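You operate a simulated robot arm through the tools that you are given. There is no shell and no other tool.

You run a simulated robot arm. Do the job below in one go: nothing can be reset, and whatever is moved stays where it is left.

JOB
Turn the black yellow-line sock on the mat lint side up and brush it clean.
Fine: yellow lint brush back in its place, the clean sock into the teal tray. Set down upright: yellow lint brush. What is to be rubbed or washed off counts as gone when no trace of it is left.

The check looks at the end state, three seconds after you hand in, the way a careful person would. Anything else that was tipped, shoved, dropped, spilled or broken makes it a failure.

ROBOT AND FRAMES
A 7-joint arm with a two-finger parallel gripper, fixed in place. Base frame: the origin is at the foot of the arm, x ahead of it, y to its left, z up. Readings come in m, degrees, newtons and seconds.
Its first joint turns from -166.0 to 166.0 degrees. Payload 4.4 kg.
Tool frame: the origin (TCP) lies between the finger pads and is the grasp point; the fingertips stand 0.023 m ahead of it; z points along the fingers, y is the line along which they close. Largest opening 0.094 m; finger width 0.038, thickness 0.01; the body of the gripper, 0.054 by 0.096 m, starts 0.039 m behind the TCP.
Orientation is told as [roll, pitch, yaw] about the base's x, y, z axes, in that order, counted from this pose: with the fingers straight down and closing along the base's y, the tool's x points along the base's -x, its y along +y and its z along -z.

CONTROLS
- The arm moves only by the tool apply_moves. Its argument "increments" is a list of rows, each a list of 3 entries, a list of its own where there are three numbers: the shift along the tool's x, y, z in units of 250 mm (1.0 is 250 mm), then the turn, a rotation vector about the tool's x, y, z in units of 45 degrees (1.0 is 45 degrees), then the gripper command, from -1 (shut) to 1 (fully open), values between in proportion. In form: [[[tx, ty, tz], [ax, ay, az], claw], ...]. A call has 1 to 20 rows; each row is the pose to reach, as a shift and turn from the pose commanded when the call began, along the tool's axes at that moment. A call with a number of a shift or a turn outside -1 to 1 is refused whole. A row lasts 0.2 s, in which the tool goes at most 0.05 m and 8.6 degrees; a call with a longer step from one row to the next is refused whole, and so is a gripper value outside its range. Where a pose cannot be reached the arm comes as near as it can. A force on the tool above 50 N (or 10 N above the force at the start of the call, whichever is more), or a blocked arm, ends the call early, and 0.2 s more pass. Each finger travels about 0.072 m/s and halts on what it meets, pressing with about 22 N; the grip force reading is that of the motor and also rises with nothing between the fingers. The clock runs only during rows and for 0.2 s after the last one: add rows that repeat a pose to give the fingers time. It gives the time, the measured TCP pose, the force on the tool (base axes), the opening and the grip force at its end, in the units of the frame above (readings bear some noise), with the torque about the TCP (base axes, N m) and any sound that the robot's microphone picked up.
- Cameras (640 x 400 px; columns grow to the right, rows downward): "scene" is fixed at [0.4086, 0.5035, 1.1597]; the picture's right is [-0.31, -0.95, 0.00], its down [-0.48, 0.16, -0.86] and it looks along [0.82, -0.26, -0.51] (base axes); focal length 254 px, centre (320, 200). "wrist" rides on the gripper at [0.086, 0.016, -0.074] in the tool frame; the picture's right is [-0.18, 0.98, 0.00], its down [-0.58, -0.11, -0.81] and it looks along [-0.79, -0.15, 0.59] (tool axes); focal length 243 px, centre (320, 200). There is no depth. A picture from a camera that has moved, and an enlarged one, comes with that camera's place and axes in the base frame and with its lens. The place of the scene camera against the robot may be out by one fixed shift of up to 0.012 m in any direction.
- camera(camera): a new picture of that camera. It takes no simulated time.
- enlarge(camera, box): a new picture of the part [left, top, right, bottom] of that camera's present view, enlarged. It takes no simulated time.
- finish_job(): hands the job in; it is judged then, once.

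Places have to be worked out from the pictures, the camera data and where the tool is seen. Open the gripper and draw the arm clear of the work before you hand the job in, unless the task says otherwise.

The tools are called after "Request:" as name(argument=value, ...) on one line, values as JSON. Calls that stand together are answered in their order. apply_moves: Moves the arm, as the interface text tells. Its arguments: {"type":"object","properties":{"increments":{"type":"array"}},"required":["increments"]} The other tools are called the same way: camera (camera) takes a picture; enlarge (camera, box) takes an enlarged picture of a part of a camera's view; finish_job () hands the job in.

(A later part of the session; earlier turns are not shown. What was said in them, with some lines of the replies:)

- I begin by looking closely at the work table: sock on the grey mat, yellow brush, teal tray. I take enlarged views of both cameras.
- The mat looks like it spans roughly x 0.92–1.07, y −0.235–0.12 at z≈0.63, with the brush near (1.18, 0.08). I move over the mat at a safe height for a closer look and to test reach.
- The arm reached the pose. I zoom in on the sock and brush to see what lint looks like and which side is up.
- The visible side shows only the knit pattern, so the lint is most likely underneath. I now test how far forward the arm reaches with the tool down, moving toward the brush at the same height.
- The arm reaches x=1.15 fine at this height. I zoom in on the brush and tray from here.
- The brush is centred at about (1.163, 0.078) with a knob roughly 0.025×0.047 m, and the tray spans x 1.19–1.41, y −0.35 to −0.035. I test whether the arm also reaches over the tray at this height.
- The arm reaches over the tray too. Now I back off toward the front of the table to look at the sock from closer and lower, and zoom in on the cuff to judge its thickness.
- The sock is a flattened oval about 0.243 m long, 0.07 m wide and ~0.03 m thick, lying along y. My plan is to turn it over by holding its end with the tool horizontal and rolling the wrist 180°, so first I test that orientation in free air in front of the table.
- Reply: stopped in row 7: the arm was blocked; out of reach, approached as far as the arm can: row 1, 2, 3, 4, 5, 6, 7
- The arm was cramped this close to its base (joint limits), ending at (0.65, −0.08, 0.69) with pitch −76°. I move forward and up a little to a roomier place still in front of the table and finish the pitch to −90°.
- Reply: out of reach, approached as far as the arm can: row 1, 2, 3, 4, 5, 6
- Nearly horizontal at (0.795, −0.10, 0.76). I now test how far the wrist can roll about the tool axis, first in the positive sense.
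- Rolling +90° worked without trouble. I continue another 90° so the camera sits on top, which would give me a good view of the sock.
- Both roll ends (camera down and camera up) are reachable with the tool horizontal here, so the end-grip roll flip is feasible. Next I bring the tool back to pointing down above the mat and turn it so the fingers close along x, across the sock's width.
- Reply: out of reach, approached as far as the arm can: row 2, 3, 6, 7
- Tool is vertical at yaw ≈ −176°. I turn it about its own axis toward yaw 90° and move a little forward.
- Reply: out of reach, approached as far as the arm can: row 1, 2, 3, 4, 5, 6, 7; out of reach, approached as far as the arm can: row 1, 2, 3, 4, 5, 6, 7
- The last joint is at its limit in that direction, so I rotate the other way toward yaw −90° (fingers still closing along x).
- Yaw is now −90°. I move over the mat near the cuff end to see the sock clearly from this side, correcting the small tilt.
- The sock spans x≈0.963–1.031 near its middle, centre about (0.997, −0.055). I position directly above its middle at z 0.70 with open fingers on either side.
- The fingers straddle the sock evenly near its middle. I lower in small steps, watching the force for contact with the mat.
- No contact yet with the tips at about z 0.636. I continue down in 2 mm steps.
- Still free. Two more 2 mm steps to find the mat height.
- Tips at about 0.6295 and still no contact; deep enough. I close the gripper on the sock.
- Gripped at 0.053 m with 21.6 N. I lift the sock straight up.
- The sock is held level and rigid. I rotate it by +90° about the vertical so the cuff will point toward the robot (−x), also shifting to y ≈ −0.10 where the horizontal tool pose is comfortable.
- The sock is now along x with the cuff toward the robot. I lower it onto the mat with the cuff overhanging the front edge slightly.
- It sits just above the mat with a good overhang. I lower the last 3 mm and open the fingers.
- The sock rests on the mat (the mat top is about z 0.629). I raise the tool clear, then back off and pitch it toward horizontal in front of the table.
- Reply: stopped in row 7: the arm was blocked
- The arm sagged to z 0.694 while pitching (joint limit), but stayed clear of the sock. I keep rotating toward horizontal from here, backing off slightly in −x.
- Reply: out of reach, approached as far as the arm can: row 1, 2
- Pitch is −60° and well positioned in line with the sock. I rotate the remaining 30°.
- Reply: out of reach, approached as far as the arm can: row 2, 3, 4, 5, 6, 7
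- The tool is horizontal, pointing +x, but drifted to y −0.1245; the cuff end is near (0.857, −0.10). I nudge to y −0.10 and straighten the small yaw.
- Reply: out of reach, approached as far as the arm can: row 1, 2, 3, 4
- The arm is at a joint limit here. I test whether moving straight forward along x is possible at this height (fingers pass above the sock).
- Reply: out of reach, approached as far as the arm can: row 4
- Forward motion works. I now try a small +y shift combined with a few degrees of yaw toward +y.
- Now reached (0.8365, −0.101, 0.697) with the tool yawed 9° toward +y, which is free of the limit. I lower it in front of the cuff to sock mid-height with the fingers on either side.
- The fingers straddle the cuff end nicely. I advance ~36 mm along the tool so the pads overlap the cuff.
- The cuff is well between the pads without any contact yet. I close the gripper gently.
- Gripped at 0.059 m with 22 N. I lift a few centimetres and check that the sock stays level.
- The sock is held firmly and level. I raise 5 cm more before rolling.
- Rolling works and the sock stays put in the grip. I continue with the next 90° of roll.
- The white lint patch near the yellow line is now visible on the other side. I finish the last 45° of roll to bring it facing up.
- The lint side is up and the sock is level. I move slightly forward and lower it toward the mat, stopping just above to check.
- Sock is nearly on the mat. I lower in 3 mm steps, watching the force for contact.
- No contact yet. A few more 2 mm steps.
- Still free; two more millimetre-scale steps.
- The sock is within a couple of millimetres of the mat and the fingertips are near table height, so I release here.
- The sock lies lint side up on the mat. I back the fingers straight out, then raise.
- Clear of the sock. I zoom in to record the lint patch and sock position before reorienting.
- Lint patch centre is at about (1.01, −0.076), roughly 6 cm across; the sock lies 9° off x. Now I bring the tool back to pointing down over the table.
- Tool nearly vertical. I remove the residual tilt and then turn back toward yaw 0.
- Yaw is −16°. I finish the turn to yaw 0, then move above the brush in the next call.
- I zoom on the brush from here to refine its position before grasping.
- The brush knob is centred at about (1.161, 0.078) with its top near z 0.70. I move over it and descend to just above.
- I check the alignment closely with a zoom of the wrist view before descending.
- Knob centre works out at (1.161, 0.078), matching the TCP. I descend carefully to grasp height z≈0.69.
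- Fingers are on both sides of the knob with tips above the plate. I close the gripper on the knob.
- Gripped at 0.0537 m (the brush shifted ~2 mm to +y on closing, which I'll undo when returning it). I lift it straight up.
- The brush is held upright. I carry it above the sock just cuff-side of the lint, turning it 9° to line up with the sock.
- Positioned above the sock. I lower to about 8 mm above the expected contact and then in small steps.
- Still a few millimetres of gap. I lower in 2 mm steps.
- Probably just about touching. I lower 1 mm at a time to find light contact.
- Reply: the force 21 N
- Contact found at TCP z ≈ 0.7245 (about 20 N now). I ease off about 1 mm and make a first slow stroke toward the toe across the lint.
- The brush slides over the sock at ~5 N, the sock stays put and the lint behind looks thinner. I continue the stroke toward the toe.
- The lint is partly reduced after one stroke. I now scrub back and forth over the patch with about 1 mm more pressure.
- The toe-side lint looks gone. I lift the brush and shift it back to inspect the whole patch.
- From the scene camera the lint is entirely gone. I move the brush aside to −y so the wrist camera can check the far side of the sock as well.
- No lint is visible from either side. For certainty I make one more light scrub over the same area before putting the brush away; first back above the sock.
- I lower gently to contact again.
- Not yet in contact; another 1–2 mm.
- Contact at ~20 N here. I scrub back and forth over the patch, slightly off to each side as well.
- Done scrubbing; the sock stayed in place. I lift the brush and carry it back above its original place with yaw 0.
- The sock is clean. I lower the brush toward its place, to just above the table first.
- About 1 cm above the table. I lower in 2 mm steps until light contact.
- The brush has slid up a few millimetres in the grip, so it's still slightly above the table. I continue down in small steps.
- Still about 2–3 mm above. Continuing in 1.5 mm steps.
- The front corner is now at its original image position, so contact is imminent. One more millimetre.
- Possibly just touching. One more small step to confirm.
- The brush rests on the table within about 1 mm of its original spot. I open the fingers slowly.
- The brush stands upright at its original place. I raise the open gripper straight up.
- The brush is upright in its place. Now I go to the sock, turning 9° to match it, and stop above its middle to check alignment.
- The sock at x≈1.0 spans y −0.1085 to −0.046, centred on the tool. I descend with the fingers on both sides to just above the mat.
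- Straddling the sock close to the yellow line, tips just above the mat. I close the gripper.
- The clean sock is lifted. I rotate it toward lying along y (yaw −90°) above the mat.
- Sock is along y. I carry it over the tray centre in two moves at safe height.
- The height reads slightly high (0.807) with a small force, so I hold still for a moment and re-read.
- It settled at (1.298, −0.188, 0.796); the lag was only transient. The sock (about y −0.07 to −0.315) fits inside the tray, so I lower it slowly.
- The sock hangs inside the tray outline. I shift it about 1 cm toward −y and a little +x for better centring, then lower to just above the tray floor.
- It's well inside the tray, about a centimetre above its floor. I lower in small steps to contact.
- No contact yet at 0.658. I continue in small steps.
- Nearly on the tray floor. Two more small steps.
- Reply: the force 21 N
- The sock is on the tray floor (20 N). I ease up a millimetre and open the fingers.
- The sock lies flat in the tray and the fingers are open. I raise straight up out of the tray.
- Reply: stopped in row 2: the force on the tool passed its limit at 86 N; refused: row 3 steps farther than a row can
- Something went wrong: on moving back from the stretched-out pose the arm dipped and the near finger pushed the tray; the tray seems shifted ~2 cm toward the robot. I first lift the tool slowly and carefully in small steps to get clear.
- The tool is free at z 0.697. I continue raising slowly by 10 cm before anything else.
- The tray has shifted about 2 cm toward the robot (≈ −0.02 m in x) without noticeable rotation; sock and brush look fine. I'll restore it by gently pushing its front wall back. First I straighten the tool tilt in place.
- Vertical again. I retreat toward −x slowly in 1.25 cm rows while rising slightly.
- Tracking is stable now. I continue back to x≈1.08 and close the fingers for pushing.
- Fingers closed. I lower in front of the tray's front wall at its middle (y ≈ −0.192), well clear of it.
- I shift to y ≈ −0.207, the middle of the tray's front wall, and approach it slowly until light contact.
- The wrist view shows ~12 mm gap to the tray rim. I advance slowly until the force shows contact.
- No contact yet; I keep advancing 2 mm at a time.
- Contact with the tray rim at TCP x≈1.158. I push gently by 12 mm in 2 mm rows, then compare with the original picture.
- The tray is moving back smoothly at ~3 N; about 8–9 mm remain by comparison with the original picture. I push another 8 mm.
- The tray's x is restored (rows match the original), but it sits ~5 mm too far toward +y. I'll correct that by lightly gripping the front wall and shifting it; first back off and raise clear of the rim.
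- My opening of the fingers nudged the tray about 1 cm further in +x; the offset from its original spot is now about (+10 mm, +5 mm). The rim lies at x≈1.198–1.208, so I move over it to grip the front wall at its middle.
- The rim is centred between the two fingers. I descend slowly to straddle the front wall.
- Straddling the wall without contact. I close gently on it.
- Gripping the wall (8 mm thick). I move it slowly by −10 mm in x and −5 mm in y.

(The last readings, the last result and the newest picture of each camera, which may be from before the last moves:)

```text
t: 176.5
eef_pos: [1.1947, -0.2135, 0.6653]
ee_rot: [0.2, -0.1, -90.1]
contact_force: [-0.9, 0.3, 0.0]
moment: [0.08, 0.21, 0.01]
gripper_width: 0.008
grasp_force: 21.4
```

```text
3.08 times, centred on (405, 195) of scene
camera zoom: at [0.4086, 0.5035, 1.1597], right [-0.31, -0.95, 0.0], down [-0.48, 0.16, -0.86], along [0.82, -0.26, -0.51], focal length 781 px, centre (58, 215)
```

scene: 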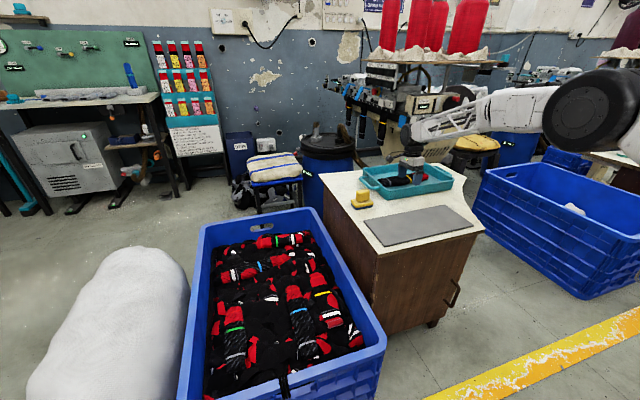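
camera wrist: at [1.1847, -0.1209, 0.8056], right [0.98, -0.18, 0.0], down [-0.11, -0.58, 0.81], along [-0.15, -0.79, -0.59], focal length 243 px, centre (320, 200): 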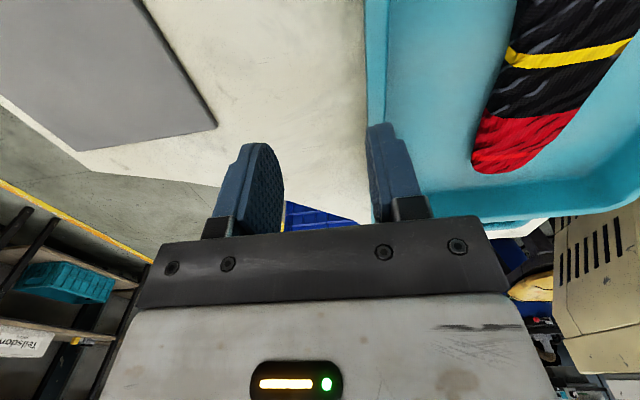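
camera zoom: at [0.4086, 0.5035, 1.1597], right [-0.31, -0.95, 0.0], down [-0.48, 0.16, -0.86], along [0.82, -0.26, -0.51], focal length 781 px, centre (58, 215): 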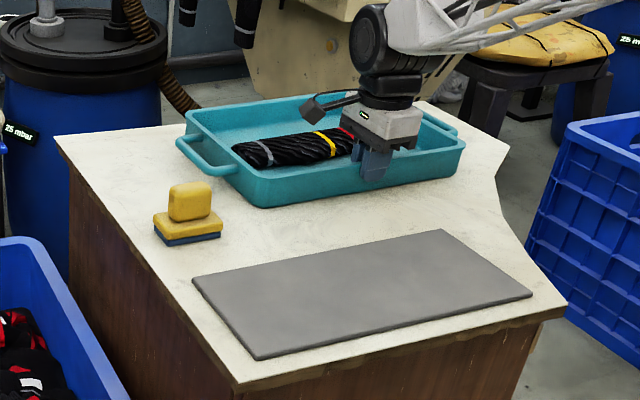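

The tray now matches the original pictures within about 1–2 mm. I release the wall by opening only slightly, then raise straight up slowly.

Request:
apply_moves(increments=[[[0, 0, 0], [0, 0, 0], -0.8], [[0, 0, 0], [0, 0, 0], -0.6], [[0, 0, 0], [0, 0, 0], -0.5], [[0, 0, 0], [0, 0, 0], -0.5]])

Request:
apply_moves(increments=[[[0, 0, -0.03], [0, 0, 0], -0.5], [[0, 0, -0.07], [0, 0, 0], -0.5], [[0, 0, -0.12], [0, 0, 0], -0.5], [[0, 0, -0.17], [0, 0, 0], -0.5], [[0, 0, -0.22], [0, 0, 0], -0.5], [[0, 0, -0.27], [0, 0, 0], -0.5], [[0, 0, -0.32], [0, 0, 0], -0.5], [[0, 0, -0.37], [0, 0, 0], -0.5], [[0, 0, -0.37], [0, 0, 0], -0.5]])

Request:
enlarge(camera="scene", box=[330, 160, 410, 220])

Request:
enlarge(camera="scene", box=[320, 150, 480, 250])

```text
t: 177.5
eef_pos: [1.1946, -0.2123, 0.6659]
ee_rot: [0.2, 0.0, -90.0]
contact_force: [-1.1, -0.4, -0.1]
moment: [0.0, -0.01, -0.01]
gripper_width: 0.0237
grasp_force: 0.1
```

```text
t: 179.5
eef_pos: [1.1941, -0.2134, 0.7583]
ee_rot: [0.1, 0.0, -89.9]
contact_force: [-0.1, 0.1, 0.1]
moment: [0.03, -0.01, 0.0]
gripper_width: 0.0238
grasp_force: 0.1
```

```text
6.67 times, centred on (370, 190) of scene
camera zoom: at [0.4086, 0.5035, 1.1597], right [-0.31, -0.95, 0.0], down [-0.48, 0.16, -0.86], along [0.82, -0.26, -0.51], focal length 1693 px, centre (-13, 267)
```

zoom: 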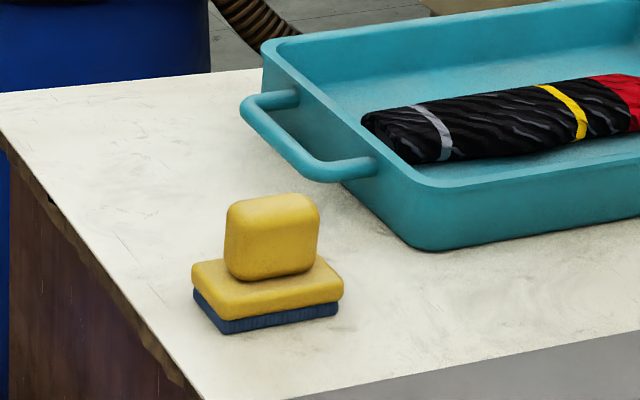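

```text
4.00 times, centred on (400, 200) of scene
camera zoom: at [0.4086, 0.5035, 1.1597], right [-0.31, -0.95, 0.0], down [-0.48, 0.16, -0.86], along [0.82, -0.26, -0.51], focal length 1016 px, centre (0, 200)
```

zoom: 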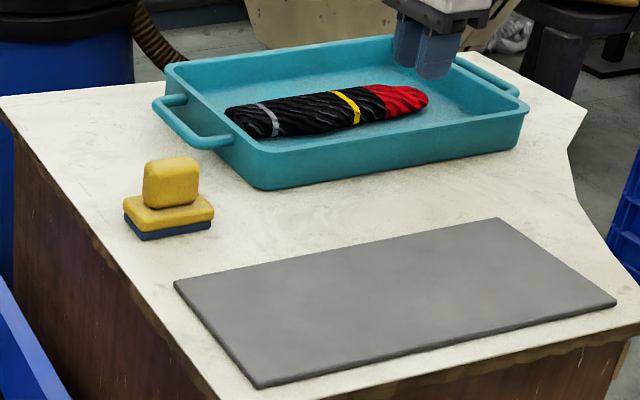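

Tray, sock and brush look right, and the tool is clear above. I retreat slowly toward the robot in small rows.

Request:
apply_moves(increments=[[[0, -0.03, -0.03], [0, 0, 0], -0.3], [[0, -0.07, -0.06], [0, 0, 0], 0], [[0, -0.12, -0.08], [0, 0, 0], 0.3], [[0, -0.17, -0.1], [0, 0, 0], 0.6], [[0, -0.22, -0.12], [0, 0, 0], 1], [[0, -0.28, -0.14], [0, 0, 0], 1], [[0, -0.34, -0.16], [0, 0, 0], 1], [[0, -0.4, -0.18], [0, 0, 0], 1], [[0, -0.4, -0.18], [0, 0, 0], 1]])

Request:
apply_moves(increments=[[[0, -0.08, -0.04], [0, 0, 0], 1], [[0, -0.16, -0.1], [0, 0, 0], 1], [[0, -0.26, -0.16], [0, 0, 0], 1], [[0, -0.36, -0.22], [0, 0, 0], 1], [[0, -0.46, -0.28], [0, 0, 0], 1], [[0, -0.56, -0.34], [0, 0, 0], 1], [[0, -0.66, -0.38], [0, 0, 0], 1], [[0, -0.72, -0.4], [0, 0, 0], 1], [[0, -0.72, -0.4], [0, 0, 0], 1]])

Request:
camera(camera="scene")

Request:
enlarge(camera="scene", box=[310, 130, 500, 260])

Request:
enlarge(camera="scene", box=[370, 155, 450, 205])

Request:
camera(camera="wrist")

```text
t: 181.5
eef_pos: [1.0948, -0.2131, 0.8044]
ee_rot: [0.1, 0.0, -90.1]
contact_force: [-0.1, -0.1, -0.2]
moment: [-0.01, 0.02, -0.03]
gripper_width: 0.0941
grasp_force: 0.0
```

```text
t: 183.5
eef_pos: [0.9152, -0.2123, 0.9038]
ee_rot: [0.1, 0.0, -90.0]
contact_force: [0.3, 0.3, -1.0]
moment: [-0.01, -0.01, -0.02]
gripper_width: 0.0943
grasp_force: 0.1
```

```text
taken
```

scene: 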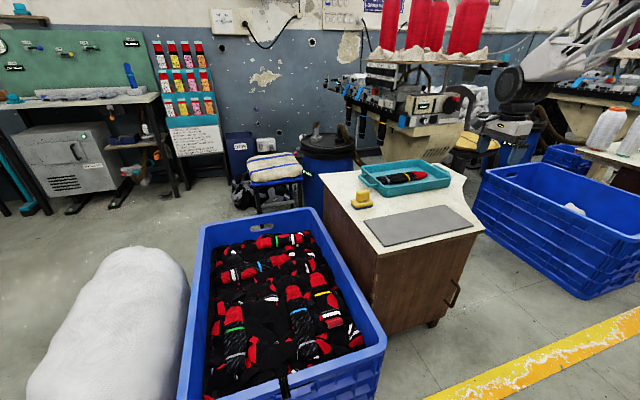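

```text
3.08 times, centred on (405, 195) of scene
camera zoom: at [0.4086, 0.5035, 1.1597], right [-0.31, -0.95, 0.0], down [-0.48, 0.16, -0.86], along [0.82, -0.26, -0.51], focal length 781 px, centre (58, 215)
```

zoom: 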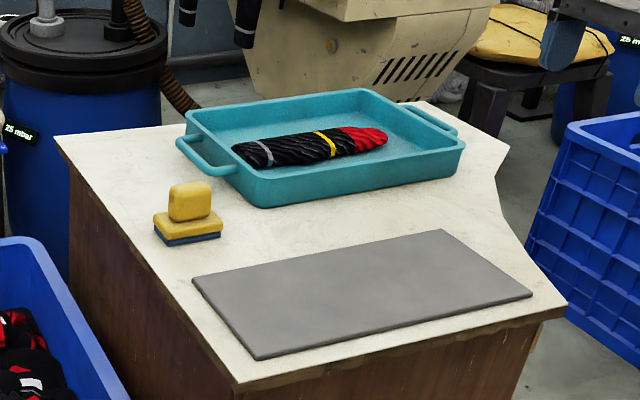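

```text
8.00 times, centred on (410, 180) of scene
camera zoom: at [0.4086, 0.5035, 1.1597], right [-0.31, -0.95, 0.0], down [-0.48, 0.16, -0.86], along [0.82, -0.26, -0.51], focal length 2031 px, centre (-400, 360)
```

zoom: 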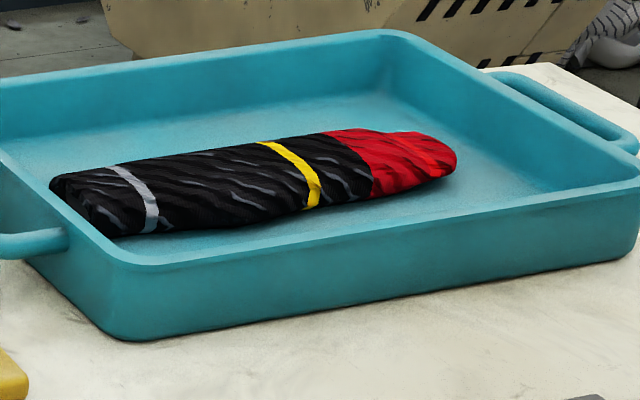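

```text
taken
camera wrist: at [0.9315, -0.1255, 0.978], right [0.98, -0.18, 0.0], down [-0.11, -0.58, 0.81], along [-0.15, -0.79, -0.59], focal length 243 px, centre (320, 200)
```

wrist: 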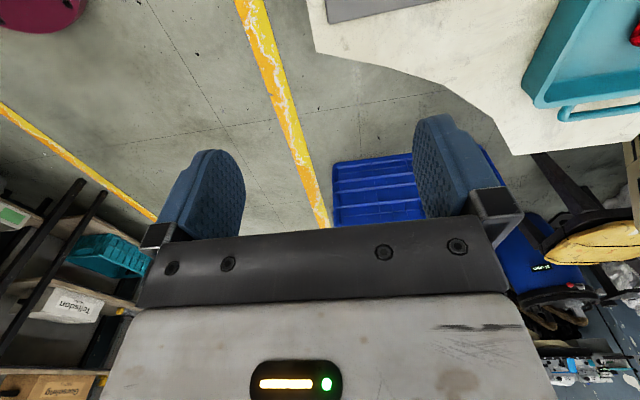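

Everything matches the opening pictures: tray back in place with the clean sock inside, brush upright in its spot, mat untouched. I raise the open gripper a little more to be fully clear before handing in.

Request:
apply_moves(increments=[[[0, 0, -0.1], [0, 0, 0], 1], [[0, 0, -0.2], [0, 0, 0], 1], [[0, 0, -0.3], [0, 0, 0], 1], [[0, 0, -0.4], [0, 0, 0], 1], [[0, 0, -0.4], [0, 0, 0], 1]])

Request:
enlarge(camera="scene", box=[310, 130, 500, 260])

```text
t: 184.7
eef_pos: [0.9159, -0.2117, 1.003]
ee_rot: [0.1, 0.0, -90.0]
contact_force: [-0.5, 0.6, -0.2]
moment: [0.01, 0.01, 0.0]
gripper_width: 0.0942
grasp_force: 0.0
```

```text
3.08 times, centred on (405, 195) of scene
camera zoom: at [0.4086, 0.5035, 1.1597], right [-0.31, -0.95, 0.0], down [-0.48, 0.16, -0.86], along [0.82, -0.26, -0.51], focal length 781 px, centre (58, 215)
```

zoom: 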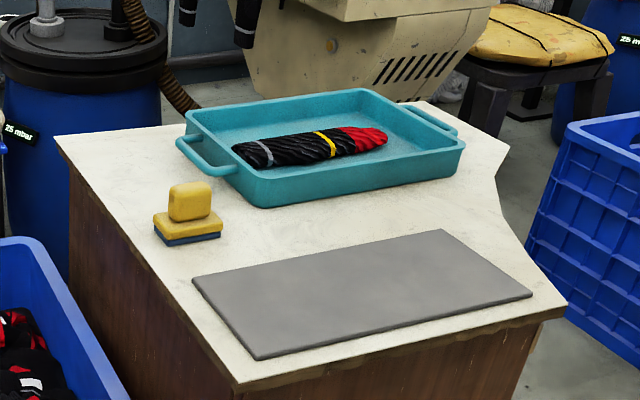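

The arm is clear with the gripper open. The clean sock is in the tray, the brush stands upright in its place, and the tray and mat match the first pictures. I hand the job in.

Request:
finish_job()

```text
The job is handed in.
```

The black yellow-line sock has been turned lint side up and brushed clean, and it now lies in the teal tray. The yellow lint brush is back upright in its place. I've handed the job in, but no verdict has come back yet.

- **Sock:** I saw no lint on it from either side after brushing. I then made one more scrub over the same spot to be sure.
- **Tray:** As I drew the arm out of the tray it dipped, and a finger pushed the tray about 2 cm toward the robot. While I was setting that right, opening the fingers too early nudged it about 1 cm the other way. I then gripped its front wall and moved it back, to within about 1–2 mm of where it started by the pictures.
- **Brush:** It stands within about 2 mm of its starting spot.
- **Mat and arm:** The mat looks unchanged. The arm is clear of the work with the gripper open.
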